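You operate a simulated robot arm through the tools that you are given. There is no shell and no other tool.

You are at the controls of a simulated robot arm. One attempt, no reset.

TASK
Put things in order on the desk top. At the end: the grease cartridge from the desk top stands where the white soap bottle stood; the silver spacer ring from the desk top stands where the grease cartridge stood; the white soap bottle from the desk top stands where the white core stood; the white core from the desk top stands on top of the silver heater band; whatever was shut is shut again. Leave all else as you found it, and nothing knocked over.

It is judged by the outcome, as a careful person would: the job done as asked, and still so three seconds after it is handed in. It fails if anything else is knocked over, pushed out of place, dropped, spilled or broken.

THE ROBOT
A 6-joint arm with a two-finger parallel gripper, fixed in place. Base frame: the origin is at the foot of the arm, x ahead of it, y to its left, z up; the work surface is at about z = 0. Units: mm, rad, N and s.
With the tool pointing down near the work surface it reaches from about 140 to 580 mm from the base axis. Its first joint turns from -1.152 to 1.152 rad. Payload 2.1 kg.
The TCP is the grasp point between the finger pads, 30 mm short of the fingertips. In the tool frame z runs along the fingers and y along their closing line. The gripper opens to 94 mm. The fingers are 28 mm wide and 10 mm thick; the gripper's body (50 by 96 mm) begins 55 mm behind the TCP.
Orientation is that of the tool frame in the base frame, as a unit quaternion [x, y, z, w]. With the fingers straight down and closing along the base's y, the tool's x points along the base's -x, its y along +y and its z along -z.

THE INTERFACE
- The arm moves only by the tool servo_tool. Its argument "motion" is text: rows parted by semicolons, each of 7 numbers parted by spaces: the opening, from 0 (shut) to 1 (fully open), then the shift along the tool's x, y, z in mm, then the turn, a rotation vector about the tool's x, y, z in rad. In form: grip x y z wx wy wz; .... A call has 1 to 20 rows; each row is the pose to reach, as a shift and turn from the pose commanded when the call began, along the tool's axes at that moment. Rows are played at 5 a second. More than 50 mm and 0.15 rad between two rows, or a gripper value outside its range, and nothing of the call is played. A pose out of reach is approached as far as the arm can. The call stops where the force on the tool passes 40 N (or 10 N more than at its start, if that is more) or the arm is blocked; 0.2 s more then pass. Each finger travels about 72 mm/s and halts on what it meets, pressing with about 38 N; the grip force reading is that of the motor and also rises with nothing between the fingers. The clock runs only during rows and for 0.2 s after the last one: add rows that repeat a pose to give the fingers time. It gives the time, the measured TCP pose, the force on the tool (base axes), the opening and the grip force at its end, in the units of the frame above (readings bear some noise), with the torque about the TCP (base axes, N m) and any sound that the robot's microphone picked up, and new pictures: "views" is both (left out), scene, wrist or none.
- Cameras (640 x 400 px; columns grow to the right, rows downward): "scene" is fixed at [77.7, -398.4, 482.1]; the picture's right is [0.49, -0.87, 0.00], its down [-0.50, -0.29, -0.82] and it looks along [0.71, 0.40, -0.58] (base axes); focal length 246 px, centre (320, 200). "wrist" rides on the gripper at [76, 14, -103] in the tool frame; the picture's right is [-0.18, 0.98, 0.00], its down [-0.75, -0.14, -0.64] and it looks along [-0.63, -0.12, 0.77] (tool axes); focal length 243 px, centre (320, 200). There is no depth. A picture from a camera that has moved, and an enlarged one, comes with that camera's place and axes in the base frame and with its lens.
- close_up(camera, box): a new picture of the part [left, top, right, bottom] of that camera's present view, enlarged. It takes no simulated time.
- job_done(): hands the job in; it is judged then, once.

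Places have to be worked out from the pictures, the camera data and where the tool is seen. Open the gripper and draw the arm clear of the work before you hand the job in, unless the task says otherwise.

The tools are called after "Request:" as name(argument=value, ...) on one line, values as JSON. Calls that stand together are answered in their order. servo_tool: Moves the arm, as the interface text tells. Its arguments: {"type":"object","properties":{"motion":{"type":"string"},"views":{"type":"string","enum":["both","scene","wrist","none"]}},"required":["motion"]} The other tools are called the same way: close_up (camera, box) takes an enlarged picture of a part of a camera's view; job_done () hands the job in.

At the start:

```text
time: 0.0
tool_pos: [306.2, -135.8, 331.7]
orientation: [0.0, 1.0, -0.002, 0.001]
ft_force: [-0.5, 0.8, 0.0]
moment: [0.03, 0.02, 0.0]
width: 94.0
grip_force: 0.0
```

scene: 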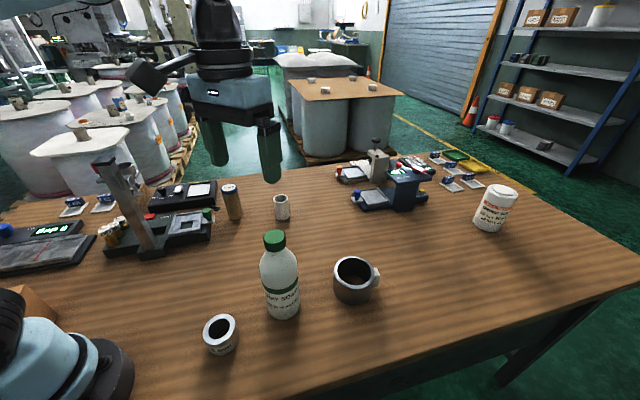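
wrist: 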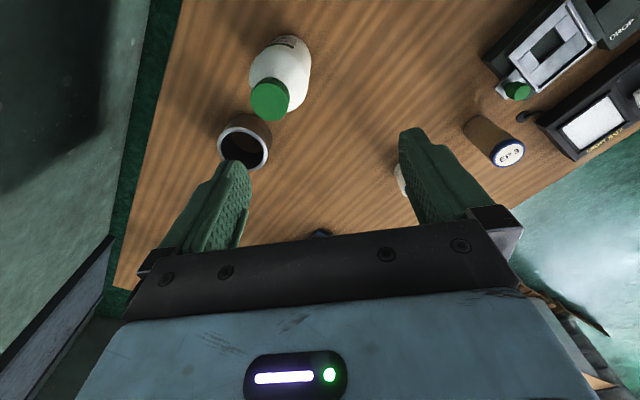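

I'll look closer at the objects on the desk before moving: the bottle, the rings, the cartridge and the small white object.

Request:
close_up(camera="scene", box=[180, 160, 420, 370])

Request:
close_up(camera="scene", box=[0, 160, 240, 310])

Request:
close_up(camera="scene", box=[320, 130, 560, 280])

Request:
close_up(camera="wrist", box=[200, 20, 640, 260])

```text
1.90 times, centred on (300, 265) of scene
camera zoom: at [77.7, -398.4, 482.1], right [0.49, -0.87, 0.0], down [-0.5, -0.29, -0.82], along [0.71, 0.4, -0.58], focal length 468 px, centre (358, 76)
```

zoom: 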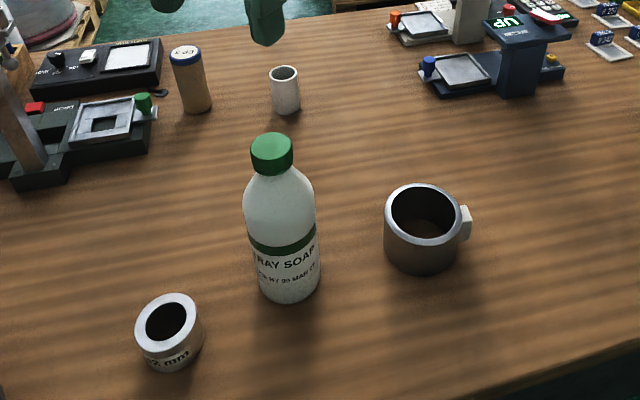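

```text
2.67 times, centred on (120, 235) of scene
camera zoom: at [77.7, -398.4, 482.1], right [0.49, -0.87, 0.0], down [-0.5, -0.29, -0.82], along [0.71, 0.4, -0.58], focal length 655 px, centre (853, 107)
```

zoom: 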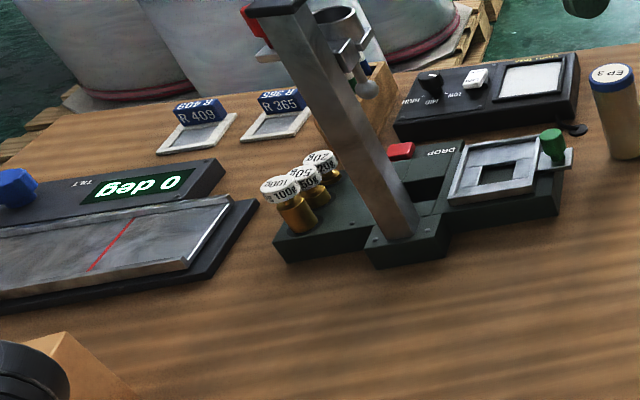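

```text
2.67 times, centred on (440, 205) of scene
camera zoom: at [77.7, -398.4, 482.1], right [0.49, -0.87, 0.0], down [-0.5, -0.29, -0.82], along [0.71, 0.4, -0.58], focal length 655 px, centre (0, 187)
```

zoom: 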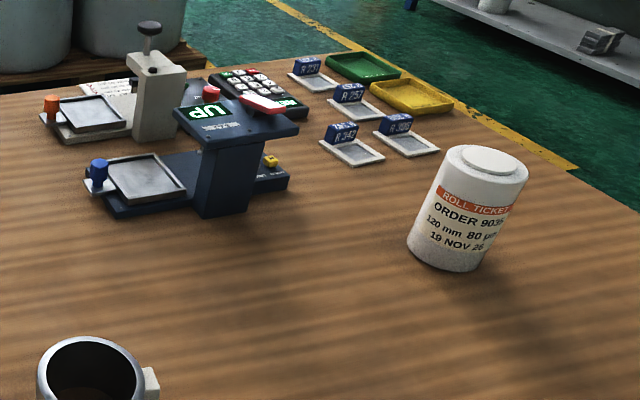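

```text
1.45 times, centred on (420, 140) of wrist
camera zoom: at [229.9, -122.9, 433.8], right [0.18, 0.98, 0.0], down [0.75, -0.14, 0.64], along [0.63, -0.12, -0.77], focal length 353 px, centre (174, 287)
```

zoom: 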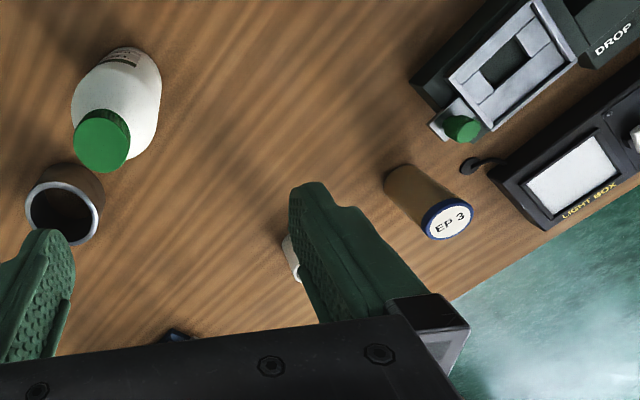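

I'll zoom in further on each of the small parts to read labels and measure sizes.

Request:
close_up(camera="scene", box=[190, 300, 254, 364])

Request:
close_up(camera="scene", box=[320, 245, 390, 310])

Request:
close_up(camera="scene", box=[210, 170, 310, 232])

Request:
close_up(camera="scene", box=[250, 220, 310, 325])

Request:
close_up(camera="wrist", box=[200, 20, 340, 190])

```text
6.25 times, centred on (222, 332) of scene
camera zoom: at [77.7, -398.4, 482.1], right [0.49, -0.87, 0.0], down [-0.5, -0.29, -0.82], along [0.71, 0.4, -0.58], focal length 1534 px, centre (932, -625)
```

zoom: 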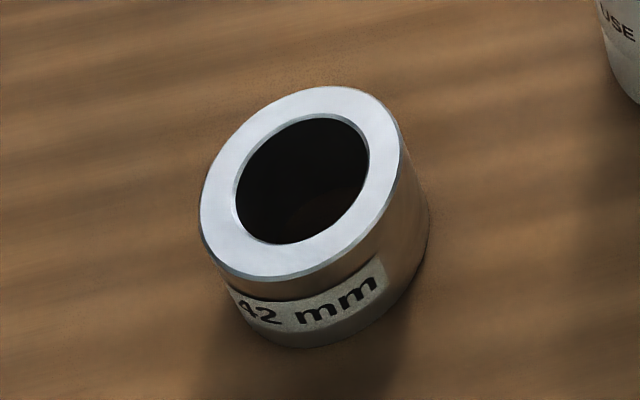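

```text
6.15 times, centred on (355, 278) of scene
camera zoom: at [77.7, -398.4, 482.1], right [0.49, -0.87, 0.0], down [-0.5, -0.29, -0.82], along [0.71, 0.4, -0.58], focal length 1511 px, centre (105, -277)
```

zoom: 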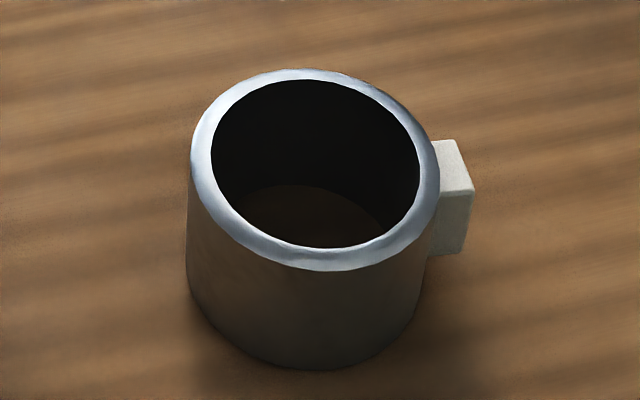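

```text
6.40 times, centred on (260, 201) of scene
camera zoom: at [77.7, -398.4, 482.1], right [0.49, -0.87, 0.0], down [-0.5, -0.29, -0.82], along [0.71, 0.4, -0.58], focal length 1571 px, centre (704, 194)
```

zoom: 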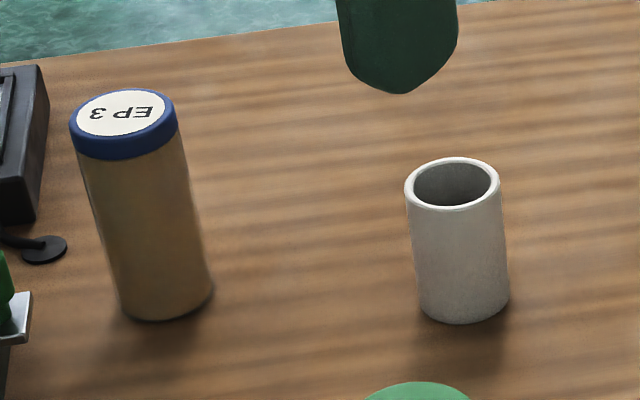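

```text
3.81 times, centred on (280, 272) of scene
camera zoom: at [77.7, -398.4, 482.1], right [0.49, -0.87, 0.0], down [-0.5, -0.29, -0.82], along [0.71, 0.4, -0.58], focal length 935 px, centre (472, -76)
```

zoom: 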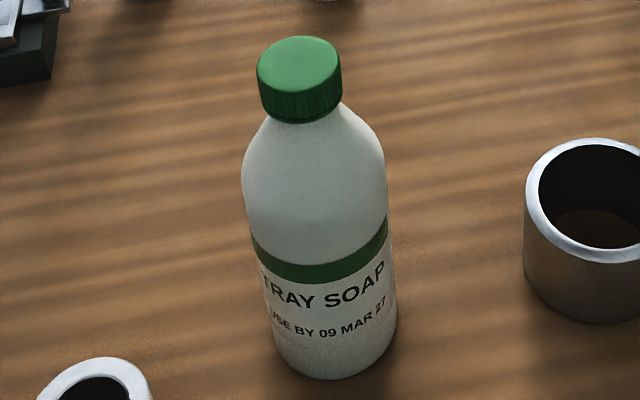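

```text
2.35 times, centred on (270, 105) of wrist
camera zoom: at [229.9, -122.9, 433.8], right [0.18, 0.98, 0.0], down [0.75, -0.14, 0.64], along [0.63, -0.12, -0.77], focal length 571 px, centre (438, 424)
```

zoom: 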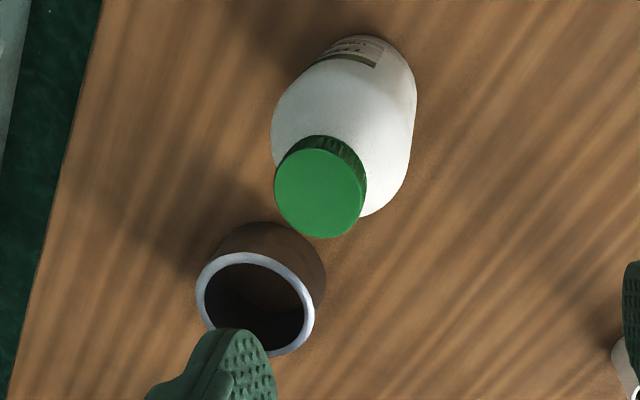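

Nothing on the desk looks closed except the bottle's cap. From the scene view I place things roughly as follows (x, y in mm):

| Item | x, y | Size |
|---|---|---|
| White core | 536, -7 | diameter 43, 67 tall |
| Grease cartridge | 466, 120 | diameter 48, about 104 tall |
| Soap bottle | 292, -188 | about 205 tall |
| Spacer ring | 182, -131 | not measured yet |
| Heater band | 402, -297 | diameter 85, about 58 tall |

I'll hover near the core first to refine its position.

Request:
servo_tool(motion="1 -32 21 22 0 0 0; 1 -64 43 44 0 0 0; 1 -97 64 66 0 0 0; 1 -129 86 88 0 0 0; 1 -160 108 110 0 0 0; 1 -190 129 130 0 0 0; 1 -190 129 130 0 0 0", views="both")

```text
time: 1.6
tool_pos: [497.1, -6.1, 202.5]
orientation: [0.0, 1.0, -0.001, 0.0]
ft_force: [0.2, 0.4, 0.1]
moment: [-0.01, 0.0, 0.04]
width: 94.2
grip_force: 0.0
camera wrist: at [420.5, 6.9, 305.9], right [0.18, 0.98, 0.0], down [0.75, -0.14, 0.64], along [0.63, -0.12, -0.77], focal length 243 px, centre (320, 200)
```

scene: 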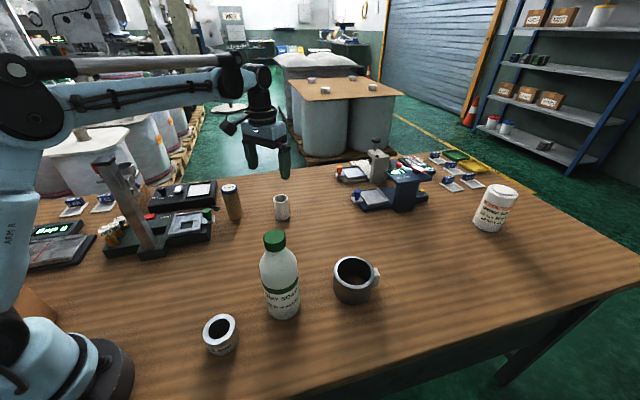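
wrist: 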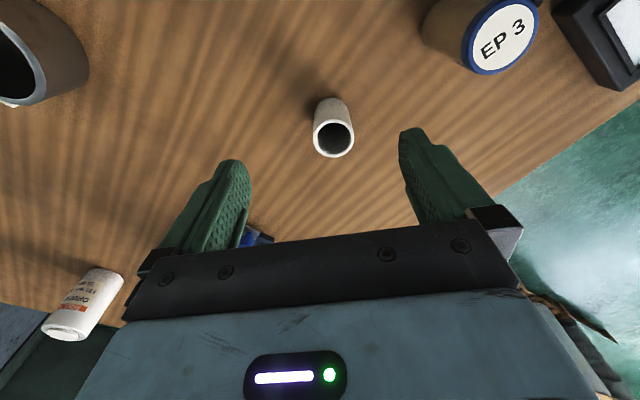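

The core sits nicely between the fingers in the wrist view. I'll enlarge it, the cartridge and the band to refine their positions.

Request:
close_up(camera="wrist", box=[290, 80, 380, 170])

Request:
close_up(camera="wrist", box=[400, 0, 640, 120])

Request:
close_up(camera="wrist", box=[0, 0, 130, 130])

```text
4.44 times, centred on (335, 125) of wrist
camera zoom: at [420.5, 6.9, 305.9], right [0.18, 0.98, 0.0], down [0.75, -0.14, 0.64], along [0.63, -0.12, -0.77], focal length 1078 px, centre (253, 533)
```

zoom: 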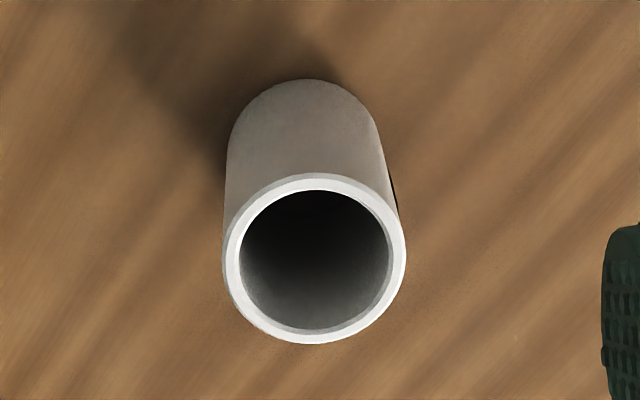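

```text
2.67 times, centred on (520, 60) of wrist
camera zoom: at [420.5, 6.9, 305.9], right [0.18, 0.98, 0.0], down [0.75, -0.14, 0.64], along [0.63, -0.12, -0.77], focal length 647 px, centre (-213, 573)
```

zoom: 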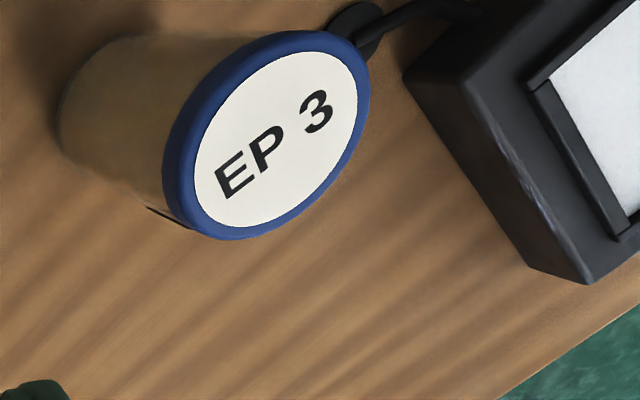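

```text
3.08 times, centred on (65, 65) of wrist
camera zoom: at [420.5, 6.9, 305.9], right [0.18, 0.98, 0.0], down [0.75, -0.14, 0.64], along [0.63, -0.12, -0.77], focal length 746 px, centre (1105, 615)
```

zoom: 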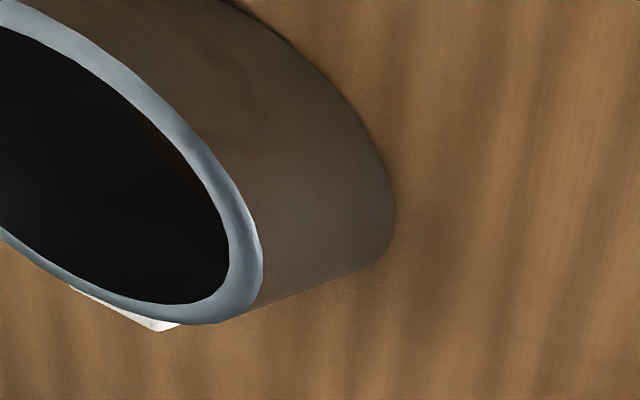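

The wrist view puts the core's axis at about (535.5, 0.8), about 7 mm different in y from the scene estimate. I'll centre above it and come partway down to check how it sits between the fingers.

Request:
servo_tool(motion="1 -20 4 10 0 0 0; 1 -38.5 7 30 0 0 0; 1 -38.5 7 60 0 0 0; 1 -38.5 7 90 0 0 0; 1 -38.5 7 90 0 0 0", views="both")

```text
time: 2.8
tool_pos: [535.3, -2.0, 109.9]
orientation: [0.001, 1.0, -0.002, 0.001]
ft_force: [-0.2, 0.5, -0.6]
moment: [0.0, 0.02, 0.03]
width: 94.2
grip_force: 0.1
camera wrist: at [460.1, 12.3, 212.9], right [0.18, 0.98, 0.0], down [0.75, -0.14, 0.64], along [0.63, -0.12, -0.77], focal length 243 px, centre (320, 200)
```

scene: 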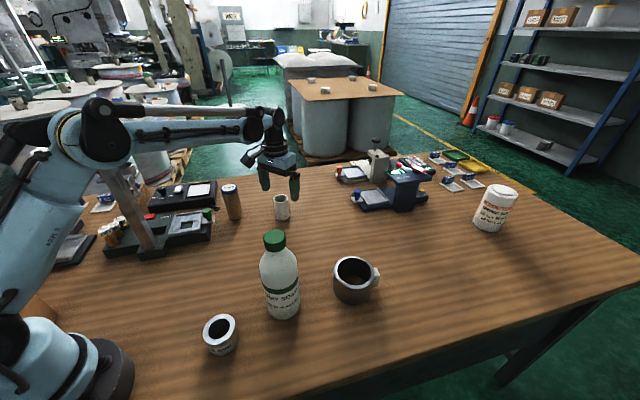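
wrist: 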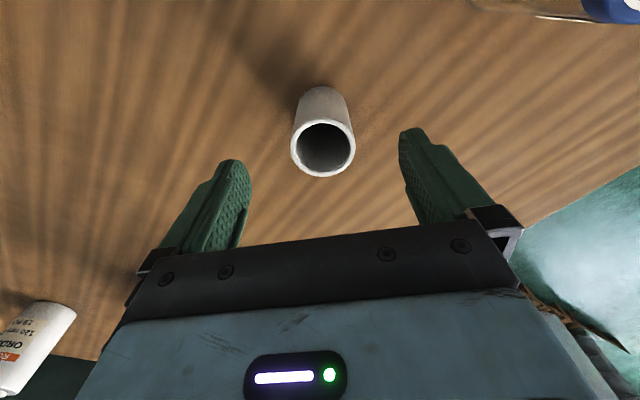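

The core's rim appears at (322,149), and the tool axis projects to about (320,149), so it's centred within about 1–2 mm. I'll descend to TCP z≈45 and close gently.

Request:
servo_tool(motion="1 0 1.2 25 0 0 0; 1 0 1.2 50 0 0 0; 1 0 1.2 65 0 0 0; 1 0 1.2 65 0 0 0; 0.7 0 1.2 65 0 0 0; 0.55 0 1.2 65 0 0 0; 0.5 0 1.2 65 0 0 0; 0.5 0 1.2 65 0 0 0", views="both")

```text
time: 4.6
tool_pos: [535.8, -1.4, 46.9]
orientation: [0.0, 1.0, 0.0, 0.001]
ft_force: [-0.1, 0.3, 0.0]
moment: [-0.02, -0.01, -0.02]
width: 46.9
grip_force: 0.0
camera wrist: at [459.0, 12.9, 149.8], right [0.18, 0.98, 0.0], down [0.75, -0.14, 0.64], along [0.63, -0.12, -0.77], focal length 243 px, centre (320, 200)
```

scene: 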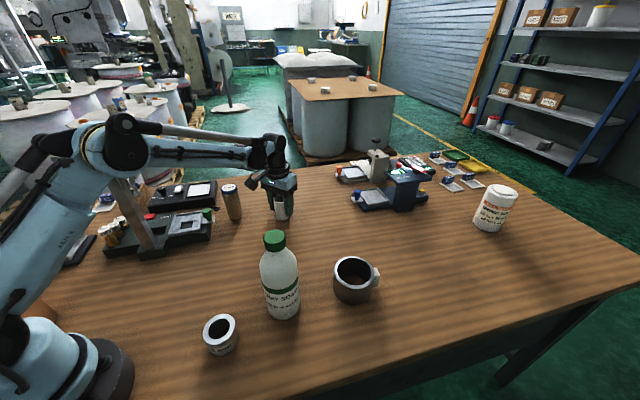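
wrist: 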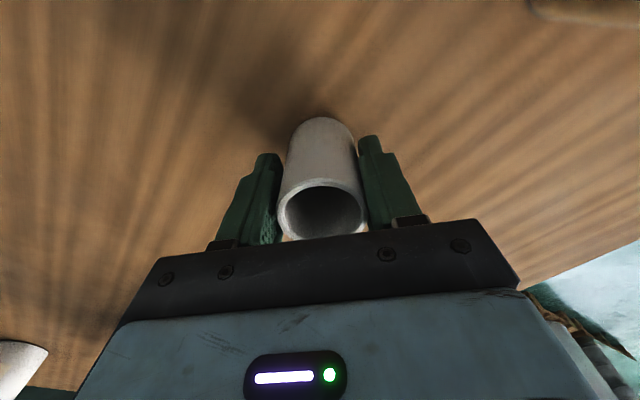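

The core is between the fingers with about 2 mm free each side. I'll close on it now.

Request:
servo_tool(motion="0.45 0 0 0 0 0 0; 0.43 0 0 0 0 0 0; 0.4 0 0 0 0 0 0; 0.4 0 0 0 0 0 0", views="wrist")

```text
time: 5.6
tool_pos: [534.7, -1.1, 47.4]
orientation: [0.0, 1.0, -0.001, 0.001]
ft_force: [0.2, 0.6, 0.5]
moment: [0.07, 0.01, 0.03]
width: 43.3
grip_force: 38.0
camera wrist: at [459.0, 13.0, 149.8], right [0.18, 0.98, 0.0], down [0.75, -0.14, 0.64], along [0.63, -0.12, -0.77], focal length 243 px, centre (320, 200)
```

wrist: 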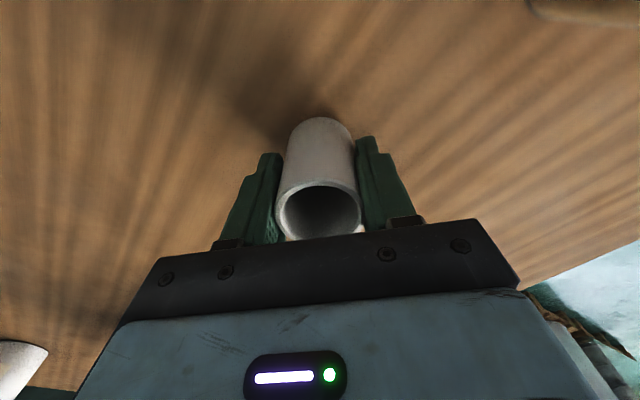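

The core is gripped at a width of 43.3 mm, so its spot is about (535, -1). I'll lift it straight up, then carry it toward the heater band and stop short of it so the camera can look into the band.

Request:
servo_tool(motion="0.4 0 0 -10 0 0 0; 0.4 0 0 -40 0 0 0; 0.4 0 0 -80 0 0 0; 0.4 0 0 -120 0 0 0; 0.4 0 0 -155 0 0 0; 0.4 20 -37 -155 0 0 0; 0.4 38 -75 -155 0 0 0; 0.4 56 -115 -155 0 0 0; 0.4 74 -152 -155 0 0 0; 0.4 90 -188 -155 0 0 0; 0.4 105 -220 -155 0 0 0; 0.4 105 -220 -155 0 0 0", views="both")

```text
time: 8.2
tool_pos: [429.4, -220.6, 204.5]
orientation: [-0.001, 1.0, -0.001, 0.0]
ft_force: [0.4, -0.3, -0.1]
moment: [0.02, -0.02, 0.0]
width: 43.4
grip_force: 37.9
camera wrist: at [353.5, -206.9, 306.9], right [0.18, 0.98, 0.0], down [0.75, -0.14, 0.64], along [0.63, -0.12, -0.77], focal length 243 px, centre (320, 200)
```

scene: 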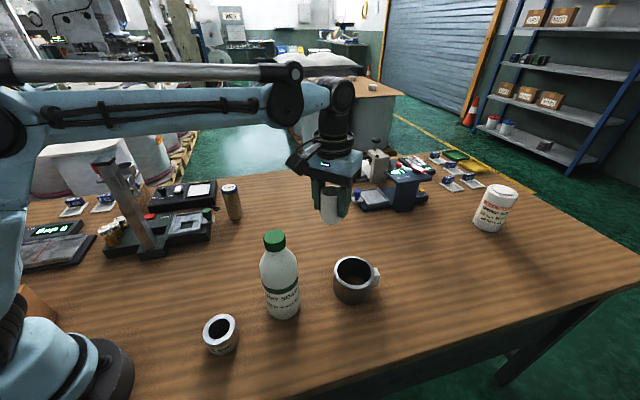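
wrist: 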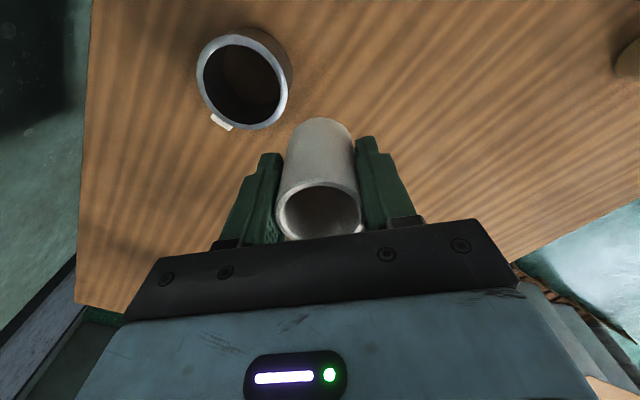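

The core is held and clear. I'll enlarge the band to see inside it.

Request:
close_up(camera="wrist", box=[180, 15, 310, 140])

Request:
close_up(camera="wrist", box=[260, 100, 380, 250])

```text
3.20 times, centred on (245, 78) of wrist
camera zoom: at [353.5, -206.9, 306.9], right [0.18, 0.98, 0.0], down [0.75, -0.14, 0.64], along [0.63, -0.12, -0.77], focal length 776 px, centre (560, 592)
```

zoom: 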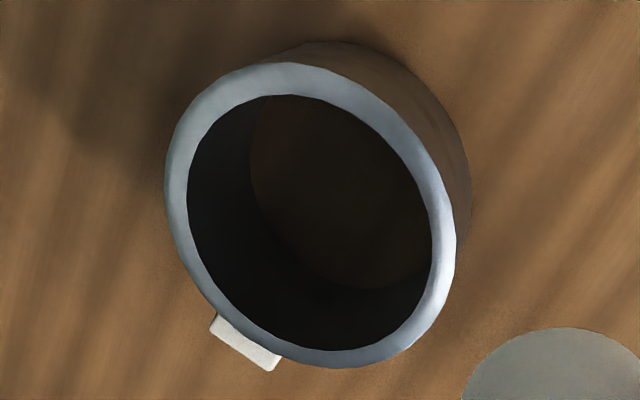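

```text
2.67 times, centred on (320, 175) of wrist
camera zoom: at [353.5, -206.9, 306.9], right [0.18, 0.98, 0.0], down [0.75, -0.14, 0.64], along [0.63, -0.12, -0.77], focal length 647 px, centre (320, 267)
```

zoom: 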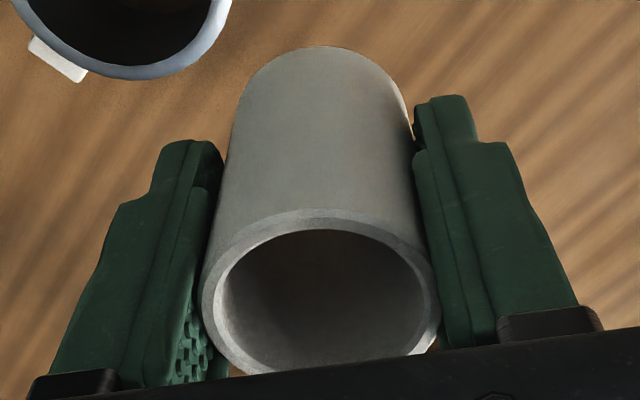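

Inside the band I see only dark wood, so it appears to be an open tube. Its centre is about (400.5, -290.5), with an outer diameter of about 86, an inner diameter of about 72 and a wall of about 7 mm. I'll move the core over the centre and come down to just above the rim, then probe gently to see whether there is any top surface there.

Request:
servo_tool(motion="0.4 14 -35 0 0 0 0; 0.4 29 -70 0 0 0 0; 0.4 29 -70 30 0 0 0; 0.4 29 -70 60 0 0 0; 0.4 29 -70 80 0 0 0; 0.4 29 -70 80 0 0 0", views="both")

```text
time: 9.6
tool_pos: [401.3, -290.3, 119.3]
orientation: [0.0, 1.0, -0.001, 0.001]
ft_force: [0.3, -0.3, -1.8]
moment: [0.02, -0.02, 0.03]
width: 43.6
grip_force: 37.7
camera wrist: at [324.5, -275.9, 222.9], right [0.18, 0.98, 0.0], down [0.75, -0.14, 0.64], along [0.63, -0.12, -0.77], focal length 243 px, centre (320, 200)
```

scene: 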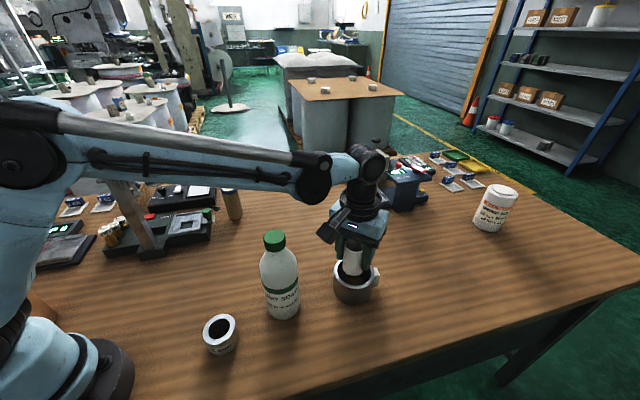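
wrist: 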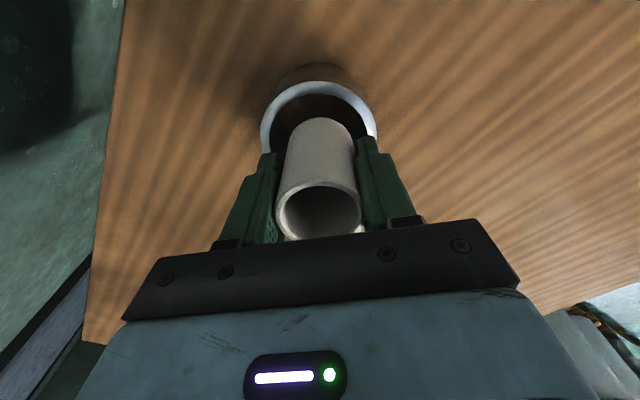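

The core hangs centred over the band, with its base at about z = 72. I'll probe downward in small steps to about z = 50 and watch the vertical force.

Request:
servo_tool(motion="0.4 0 0 4 0 0 0; 0.4 0 0 8 0 0 0; 0.4 0 0 10 0 0 0; 0.4 0 0 12 0 0 0; 0.4 0 0 13 0 0 0; 0.4 0 0 14 0 0 0; 0.4 0 0 14 0 0 0", views="scene")

Request:
servo_tool(motion="0.4 0 0 1.5 0 0 0; 0.4 0 0 3 0 0 0; 0.4 0 0 4.5 0 0 0; 0.4 0 0 6 0 0 0; 0.4 0 0 7.5 0 0 0; 0.4 0 0 7.5 0 0 0", views="scene")

```text
time: 11.2
tool_pos: [400.5, -289.3, 107.0]
orientation: [0.001, 1.0, -0.001, 0.001]
ft_force: [0.5, 0.6, 2.2]
moment: [0.01, 0.04, 0.0]
width: 43.2
grip_force: 38.0
```

scene: 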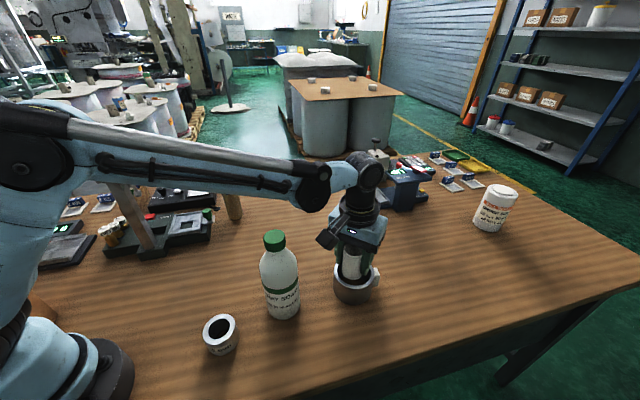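

```text
time: 11.9
tool_pos: [402.0, -290.1, 105.3]
orientation: [0.001, 1.0, -0.002, 0.002]
ft_force: [-0.1, -0.7, 9.3]
moment: [0.13, 0.0, -0.03]
width: 43.2
grip_force: 37.3
stopped in row 3: the force on the tool passed its limit at 42 N (the readings are from after the stop); the commanded pose is now the measured one
```

scene: 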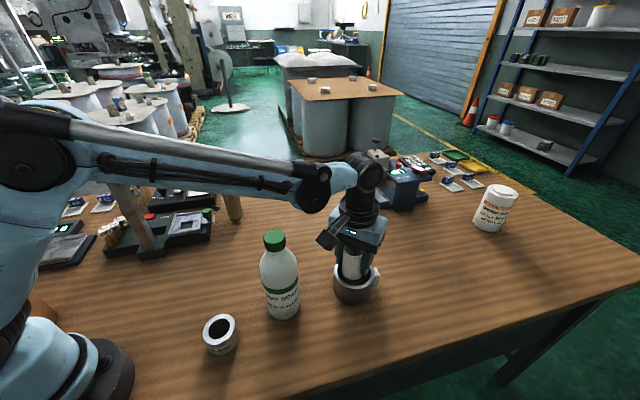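

There is firm contact with the core's base at z≈58, the band's top height, even though the core is over the opening. I'll look closely to be sure the core is centred and not sitting on the rim.

Request:
servo_tool(motion="0.4 0 0 0 0 0 0", views="both")

Request:
close_up(camera="scene", box=[300, 210, 410, 310])

Request:
close_up(camera="wrist", box=[230, 50, 410, 250])

```text
time: 12.3
tool_pos: [402.3, -289.1, 104.3]
orientation: [0.001, 1.0, -0.001, 0.001]
ft_force: [-0.1, -1.2, 12.8]
moment: [0.22, -0.05, 0.03]
width: 43.3
grip_force: 38.0
camera wrist: at [325.1, -274.9, 207.9], right [0.19, 0.98, 0.0], down [0.75, -0.14, 0.64], along [0.63, -0.12, -0.76], focal length 243 px, centre (320, 200)
```

scene: 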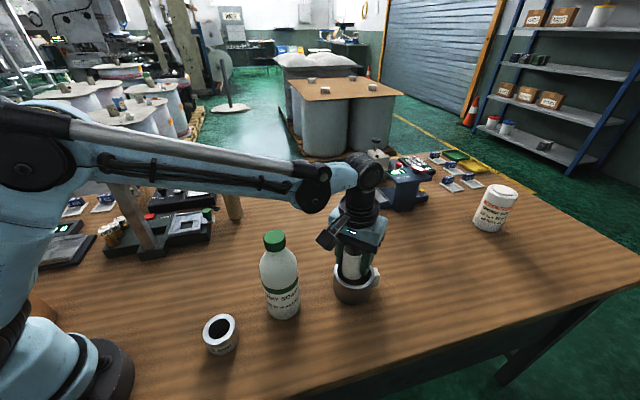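
wrist: 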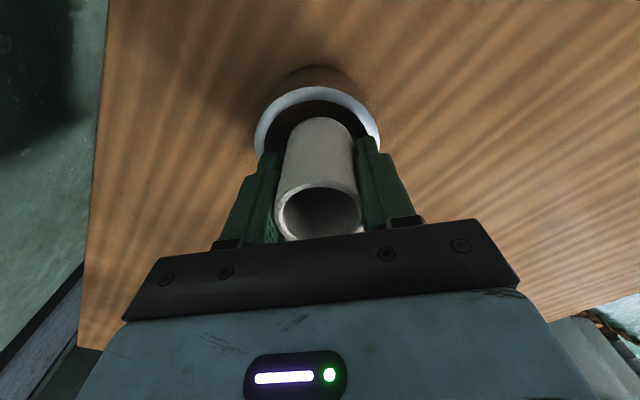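

```text
4.00 times, centred on (355, 260) of scene
camera zoom: at [77.7, -398.4, 482.1], right [0.49, -0.87, 0.0], down [-0.5, -0.29, -0.82], along [0.71, 0.4, -0.58], focal length 982 px, centre (180, -40)
```

zoom: 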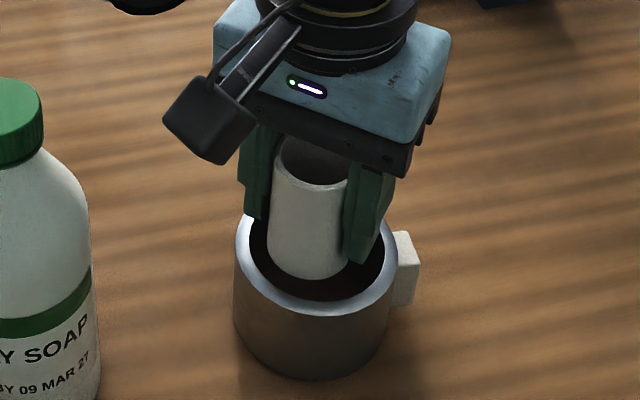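

```text
2.00 times, centred on (320, 150) of wrist
camera zoom: at [325.1, -274.9, 207.9], right [0.19, 0.98, 0.0], down [0.75, -0.14, 0.64], along [0.63, -0.12, -0.76], focal length 485 px, centre (320, 300)
```

zoom: 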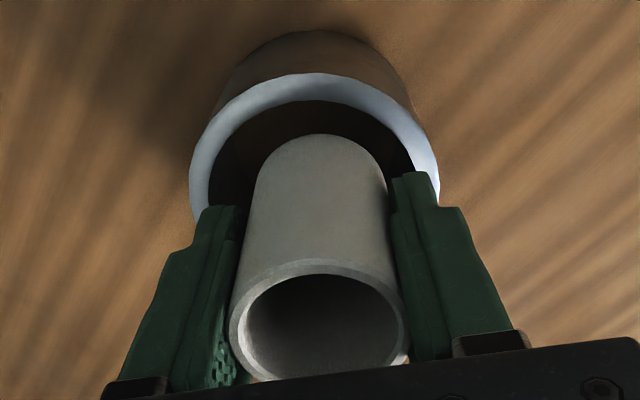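

The core is centred over the opening with its base level with the rim, and it's bearing load, so the band carries it there. I'll ease the pressure slightly and open the fingers gradually.

Request:
servo_tool(motion="0.4 0 0 -0.4 0 0 0; 0.4 0 0 -0.7 0 0 0; 0.4 0 0 -0.7 0 0 0", views="none")

```text
time: 13.1
tool_pos: [402.6, -288.6, 106.6]
orientation: [0.001, 1.0, -0.002, 0.002]
ft_force: [-1.4, 0.1, -0.5]
moment: [-0.01, -0.01, -0.01]
width: 43.1
grip_force: 37.9
```

The vertical force is now about zero, so the core is just resting. I'll open slowly.

Request:
servo_tool(motion="0.45 0 0 0.3 0 0 0; 0.47 0 0 0.3 0 0 0; 0.5 0 0 0.3 0 0 0; 0.5 0 0 0.3 0 0 0", views="both")

Request:
close_up(camera="scene", box=[300, 210, 410, 310])

```text
time: 14.1
tool_pos: [400.8, -289.3, 105.6]
orientation: [0.001, 1.0, -0.001, 0.002]
ft_force: [0.0, -0.3, -0.6]
moment: [0.01, -0.01, -0.02]
width: 47.0
grip_force: 0.0
camera wrist: at [325.0, -275.0, 208.4], right [0.19, 0.98, 0.0], down [0.75, -0.14, 0.64], along [0.63, -0.12, -0.76], focal length 243 px, centre (320, 200)
```

scene: 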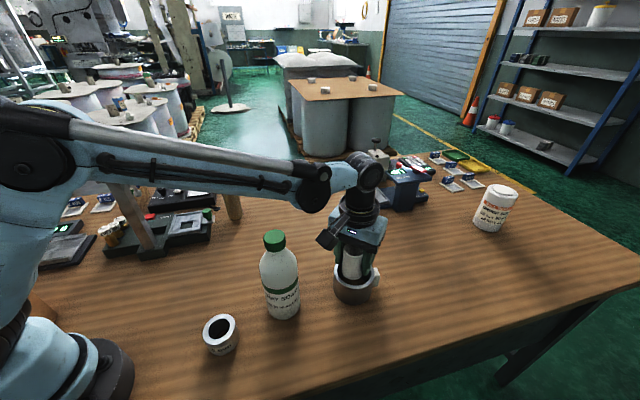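
wrist: 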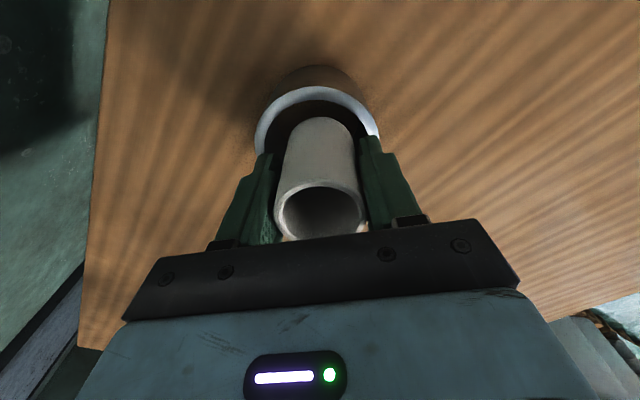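

```text
4.00 times, centred on (355, 260) of scene
camera zoom: at [77.7, -398.4, 482.1], right [0.49, -0.87, 0.0], down [-0.5, -0.29, -0.82], along [0.71, 0.4, -0.58], focal length 982 px, centre (180, -40)
```

zoom: 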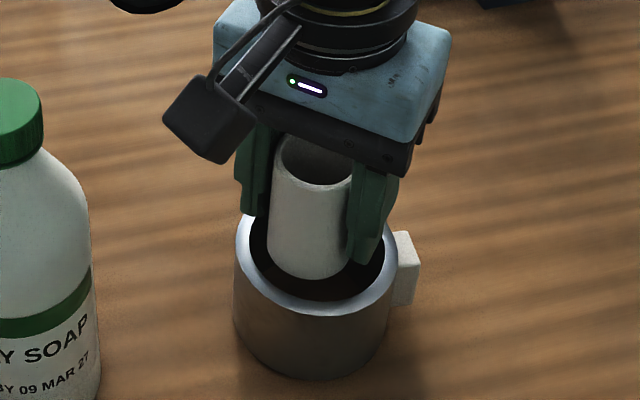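

The core stands on its own on top of the band. I'll open the fingers wide and rise straight up.

Request:
servo_tool(motion="0.6 0 0 0 0 0 0; 0.75 0 0 0 0 0 0; 0.85 0 0 0 0 0 0; 0.85 0 0 -15 0 0 0; 0.85 0 0 -40 0 0 0; 0.85 0 0 -80 0 0 0; 0.9 0 0 -120 0 0 0; 1 0 0 -160 0 0 0; 1 0 0 -195 0 0 0; 1 0 0 -195 0 0 0", views="both")

```text
time: 16.3
tool_pos: [401.9, -289.4, 303.7]
orientation: [0.001, 1.0, -0.001, 0.001]
ft_force: [0.4, 0.6, -0.4]
moment: [-0.01, 0.01, -0.01]
width: 94.4
grip_force: 0.1
camera wrist: at [325.8, -274.9, 406.4], right [0.19, 0.98, 0.0], down [0.75, -0.14, 0.64], along [0.63, -0.12, -0.76], focal length 243 px, centre (320, 200)
```

scene: 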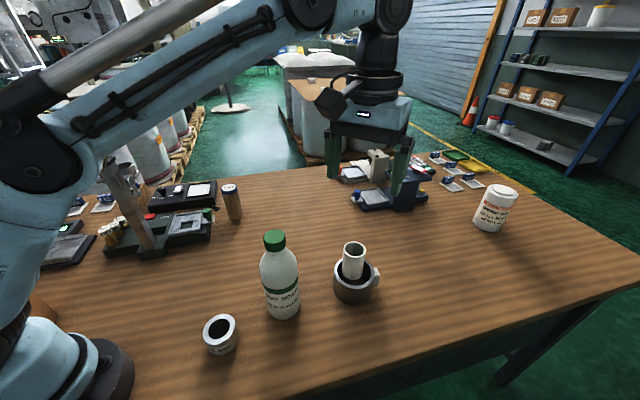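
wrist: 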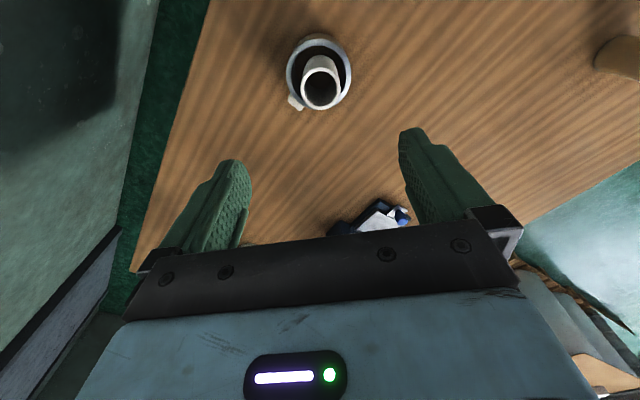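

The core stands upright on the band. Next is the soap bottle: I'll move above it at a safe height (fingertips at z≈273, bottle top about 205) to refine its position.

Request:
servo_tool(motion="1 27 26 0 0 0 0; 1 54 52 0 0 0 0; 1 81 79 0 0 0 0; 1 107 105 0 0 0 0; 1 107 105 0 0 0 0", views="both")

Request:
close_up(camera="wrist", box=[260, 30, 400, 160])

```text
time: 17.5
tool_pos: [293.3, -181.7, 300.1]
orientation: [0.0, 1.0, -0.001, 0.002]
ft_force: [-0.2, -0.6, -0.4]
moment: [-0.01, 0.0, 0.02]
width: 94.1
grip_force: 0.0
camera wrist: at [216.1, -168.7, 402.5], right [0.19, 0.98, 0.0], down [0.75, -0.14, 0.64], along [0.63, -0.12, -0.76], focal length 243 px, centre (320, 200)
```

scene: 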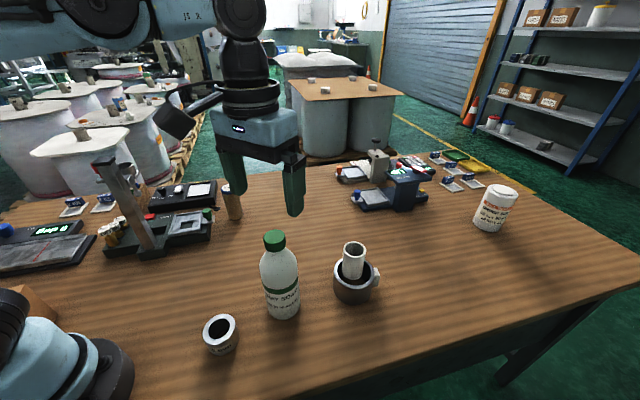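
wrist: 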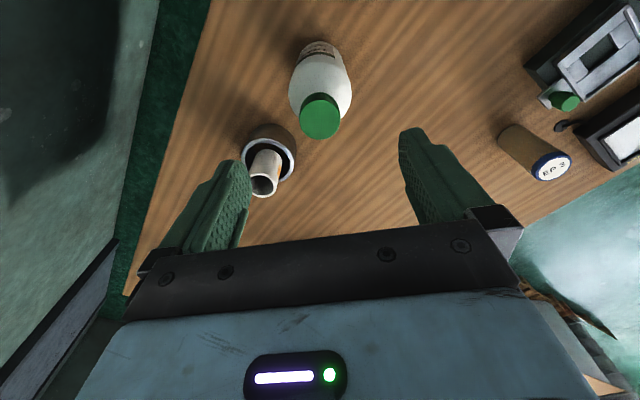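

```text
3.08 times, centred on (330, 95) of wrist
camera zoom: at [216.1, -168.7, 402.5], right [0.19, 0.98, 0.0], down [0.75, -0.14, 0.64], along [0.63, -0.12, -0.76], focal length 746 px, centre (289, 523)
```

zoom: 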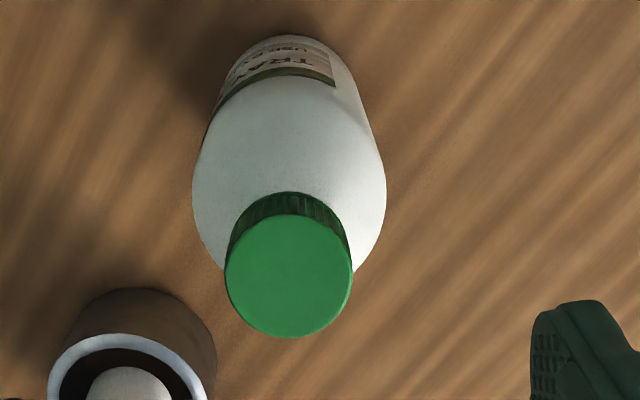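

The cap centre works out at about (295, -183), 199 mm high, which is about 3 mm further in x than the tool axis. I'll centre and descend partway around the bottle, then check.

Request:
servo_tool(motion="1 -2.7 -0.4 20 0 0 0; 1 -2.7 -0.4 50 0 0 0; 1 -2.7 -0.4 80 0 0 0; 1 -2.7 -0.4 105 0 0 0; 1 -2.7 -0.4 125 0 0 0; 1 -2.7 -0.4 125 0 0 0", views="both")

Request:
close_up(camera="scene", box=[220, 180, 340, 330])

Request:
close_up(camera="wrist", box=[220, 60, 420, 250])

```text
time: 18.9
tool_pos: [294.3, -184.1, 174.1]
orientation: [0.001, 1.0, -0.002, 0.002]
ft_force: [-0.1, 0.9, -0.5]
moment: [0.0, -0.01, 0.01]
width: 93.7
grip_force: 0.0
camera wrist: at [218.1, -170.2, 276.2], right [0.18, 0.98, 0.0], down [0.75, -0.14, 0.64], along [0.63, -0.12, -0.76], focal length 243 px, centre (320, 200)
```

scene: 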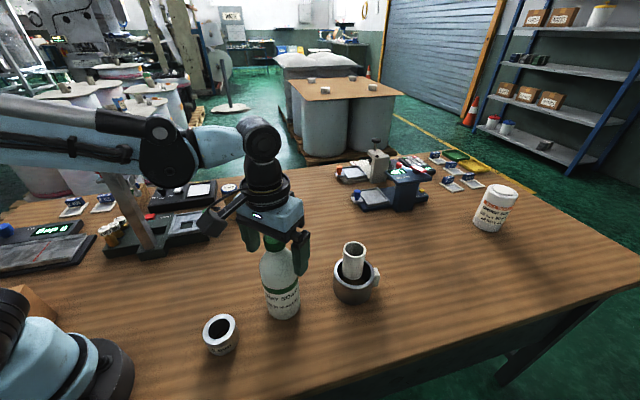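
wrist: 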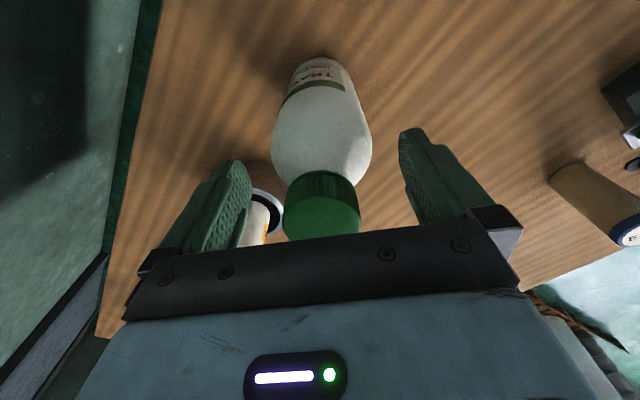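

```text
2.67 times, centred on (280, 255) of scene
camera zoom: at [77.7, -398.4, 482.1], right [0.49, -0.87, 0.0], down [-0.5, -0.29, -0.82], along [0.71, 0.4, -0.58], focal length 655 px, centre (427, 53)
```

zoom: 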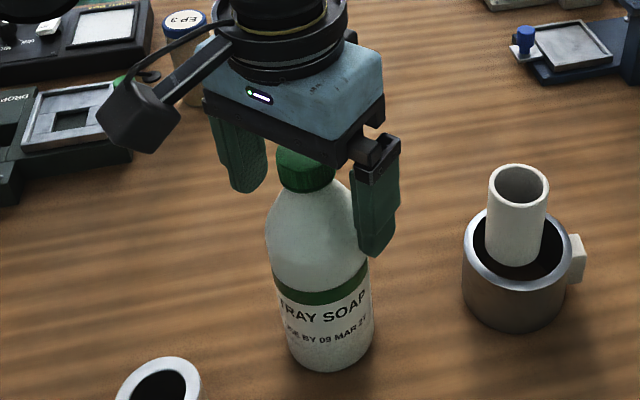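

```text
2.11 times, centred on (320, 155) of wrist
camera zoom: at [218.1, -170.2, 276.2], right [0.18, 0.98, 0.0], down [0.75, -0.14, 0.64], along [0.63, -0.12, -0.76], focal length 511 px, centre (320, 295)
```

zoom: 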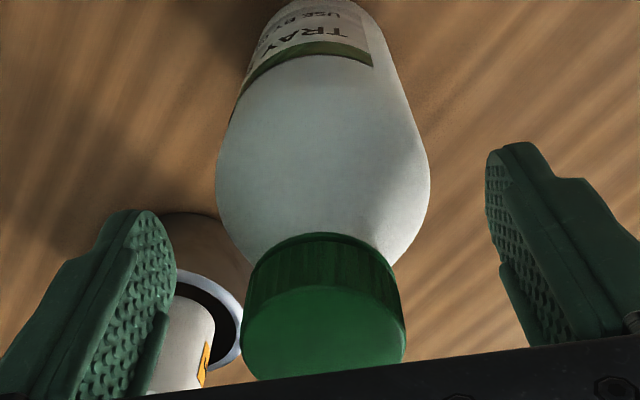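

The bottle is centred between the fingers and the cap is well clear below the gripper body. I'll descend about 21 mm more, so the fingertips reach the straight part of the body, and then close.

Request:
servo_tool(motion="1 0 0 7 0 0 0; 1 0 0 14 0 0 0; 1 0 0 19 0 0 0; 1 0 0 22 0 0 0; 1 0 0 22 0 0 0", views="scene")

Request:
close_up(camera="scene", box=[220, 180, 340, 330])

```text
time: 20.1
tool_pos: [296.8, -183.5, 152.2]
orientation: [0.001, 1.0, -0.002, 0.001]
ft_force: [0.4, -0.6, 0.2]
moment: [-0.02, 0.02, -0.01]
width: 93.9
grip_force: 0.0
```

scene: 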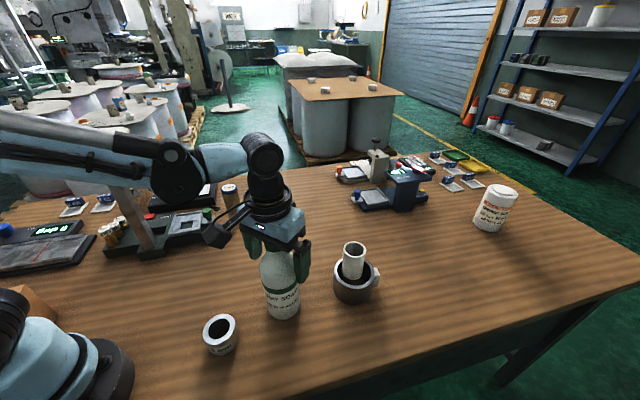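

```text
2.67 times, centred on (280, 255) of scene
camera zoom: at [77.7, -398.4, 482.1], right [0.49, -0.87, 0.0], down [-0.5, -0.29, -0.82], along [0.71, 0.4, -0.58], focal length 655 px, centre (427, 53)
```

zoom: 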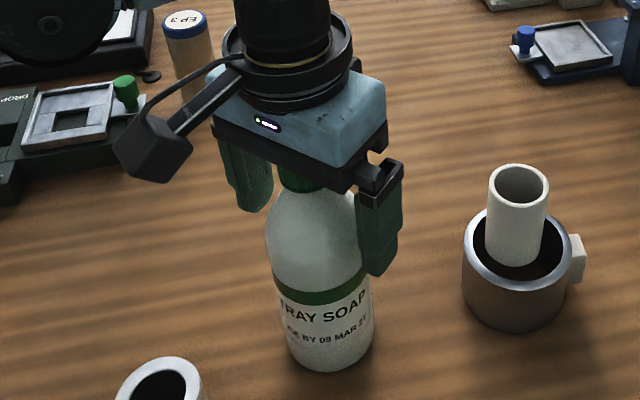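

No contact so far, and z≈152. I'll close gradually onto the body.

Request:
servo_tool(motion="0.88 0 0 1.5 0 0 0; 0.8 0 0 1.5 0 0 0; 0.75 0 0 1.5 0 0 0; 0.72 0 0 1.5 0 0 0; 0.69 0 0 1.5 0 0 0; 0.66 0 0 1.5 0 0 0; 0.64 0 0 1.5 0 0 0; 0.64 0 0 1.5 0 0 0", views="both")

Request:
close_up(camera="scene", box=[220, 180, 340, 330])

```text
time: 21.9
tool_pos: [296.2, -184.3, 151.3]
orientation: [0.001, 1.0, -0.001, 0.002]
ft_force: [0.3, 2.1, -0.1]
moment: [0.16, 0.0, -0.03]
width: 66.1
grip_force: 38.0
camera wrist: at [219.7, -170.2, 253.6], right [0.19, 0.98, 0.0], down [0.75, -0.14, 0.64], along [0.63, -0.12, -0.76], focal length 243 px, centre (320, 200)
```

scene: 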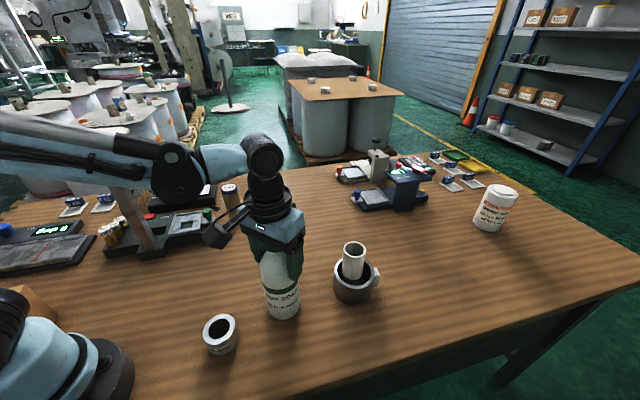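
wrist: 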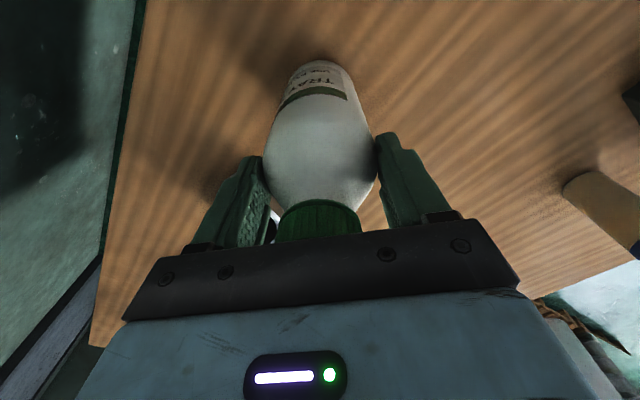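

```text
2.67 times, centred on (280, 255) of scene
camera zoom: at [77.7, -398.4, 482.1], right [0.49, -0.87, 0.0], down [-0.5, -0.29, -0.82], along [0.71, 0.4, -0.58], focal length 655 px, centre (427, 53)
```

zoom: 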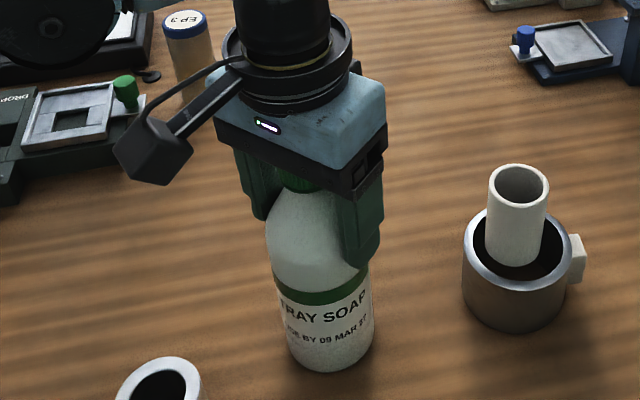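

The grip is firm at 66.1 mm, and the bottle's spot is about (295.5, -184). I'll lift a little to test the hold.

Request:
servo_tool(motion="0.62 0 0 -3 0 0 0; 0.62 0 0 -8 0 0 0; 0.62 0 0 -15 0 0 0; 0.62 0 0 -15 0 0 0", views="both")

Request:
close_up(camera="scene", box=[220, 180, 340, 330])

```text
time: 22.9
tool_pos: [297.2, -184.3, 166.7]
orientation: [0.001, 1.0, -0.002, 0.002]
ft_force: [-0.3, 0.3, -5.6]
moment: [-0.01, -0.05, -0.01]
width: 66.2
grip_force: 38.2
camera wrist: at [219.7, -171.3, 268.7], right [0.19, 0.98, 0.0], down [0.75, -0.14, 0.64], along [0.63, -0.12, -0.76], focal length 243 px, centre (320, 200)
```

scene: 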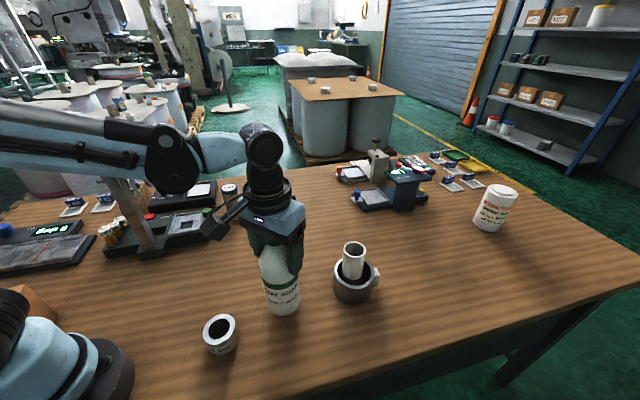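
wrist: 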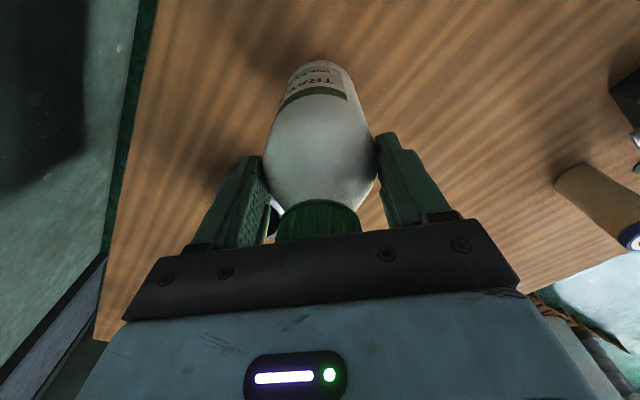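

```text
2.67 times, centred on (280, 255) of scene
camera zoom: at [77.7, -398.4, 482.1], right [0.49, -0.87, 0.0], down [-0.5, -0.29, -0.82], along [0.71, 0.4, -0.58], focal length 655 px, centre (427, 53)
```

zoom: 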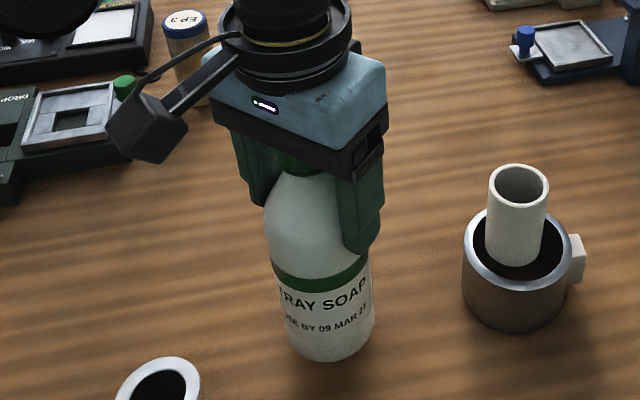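

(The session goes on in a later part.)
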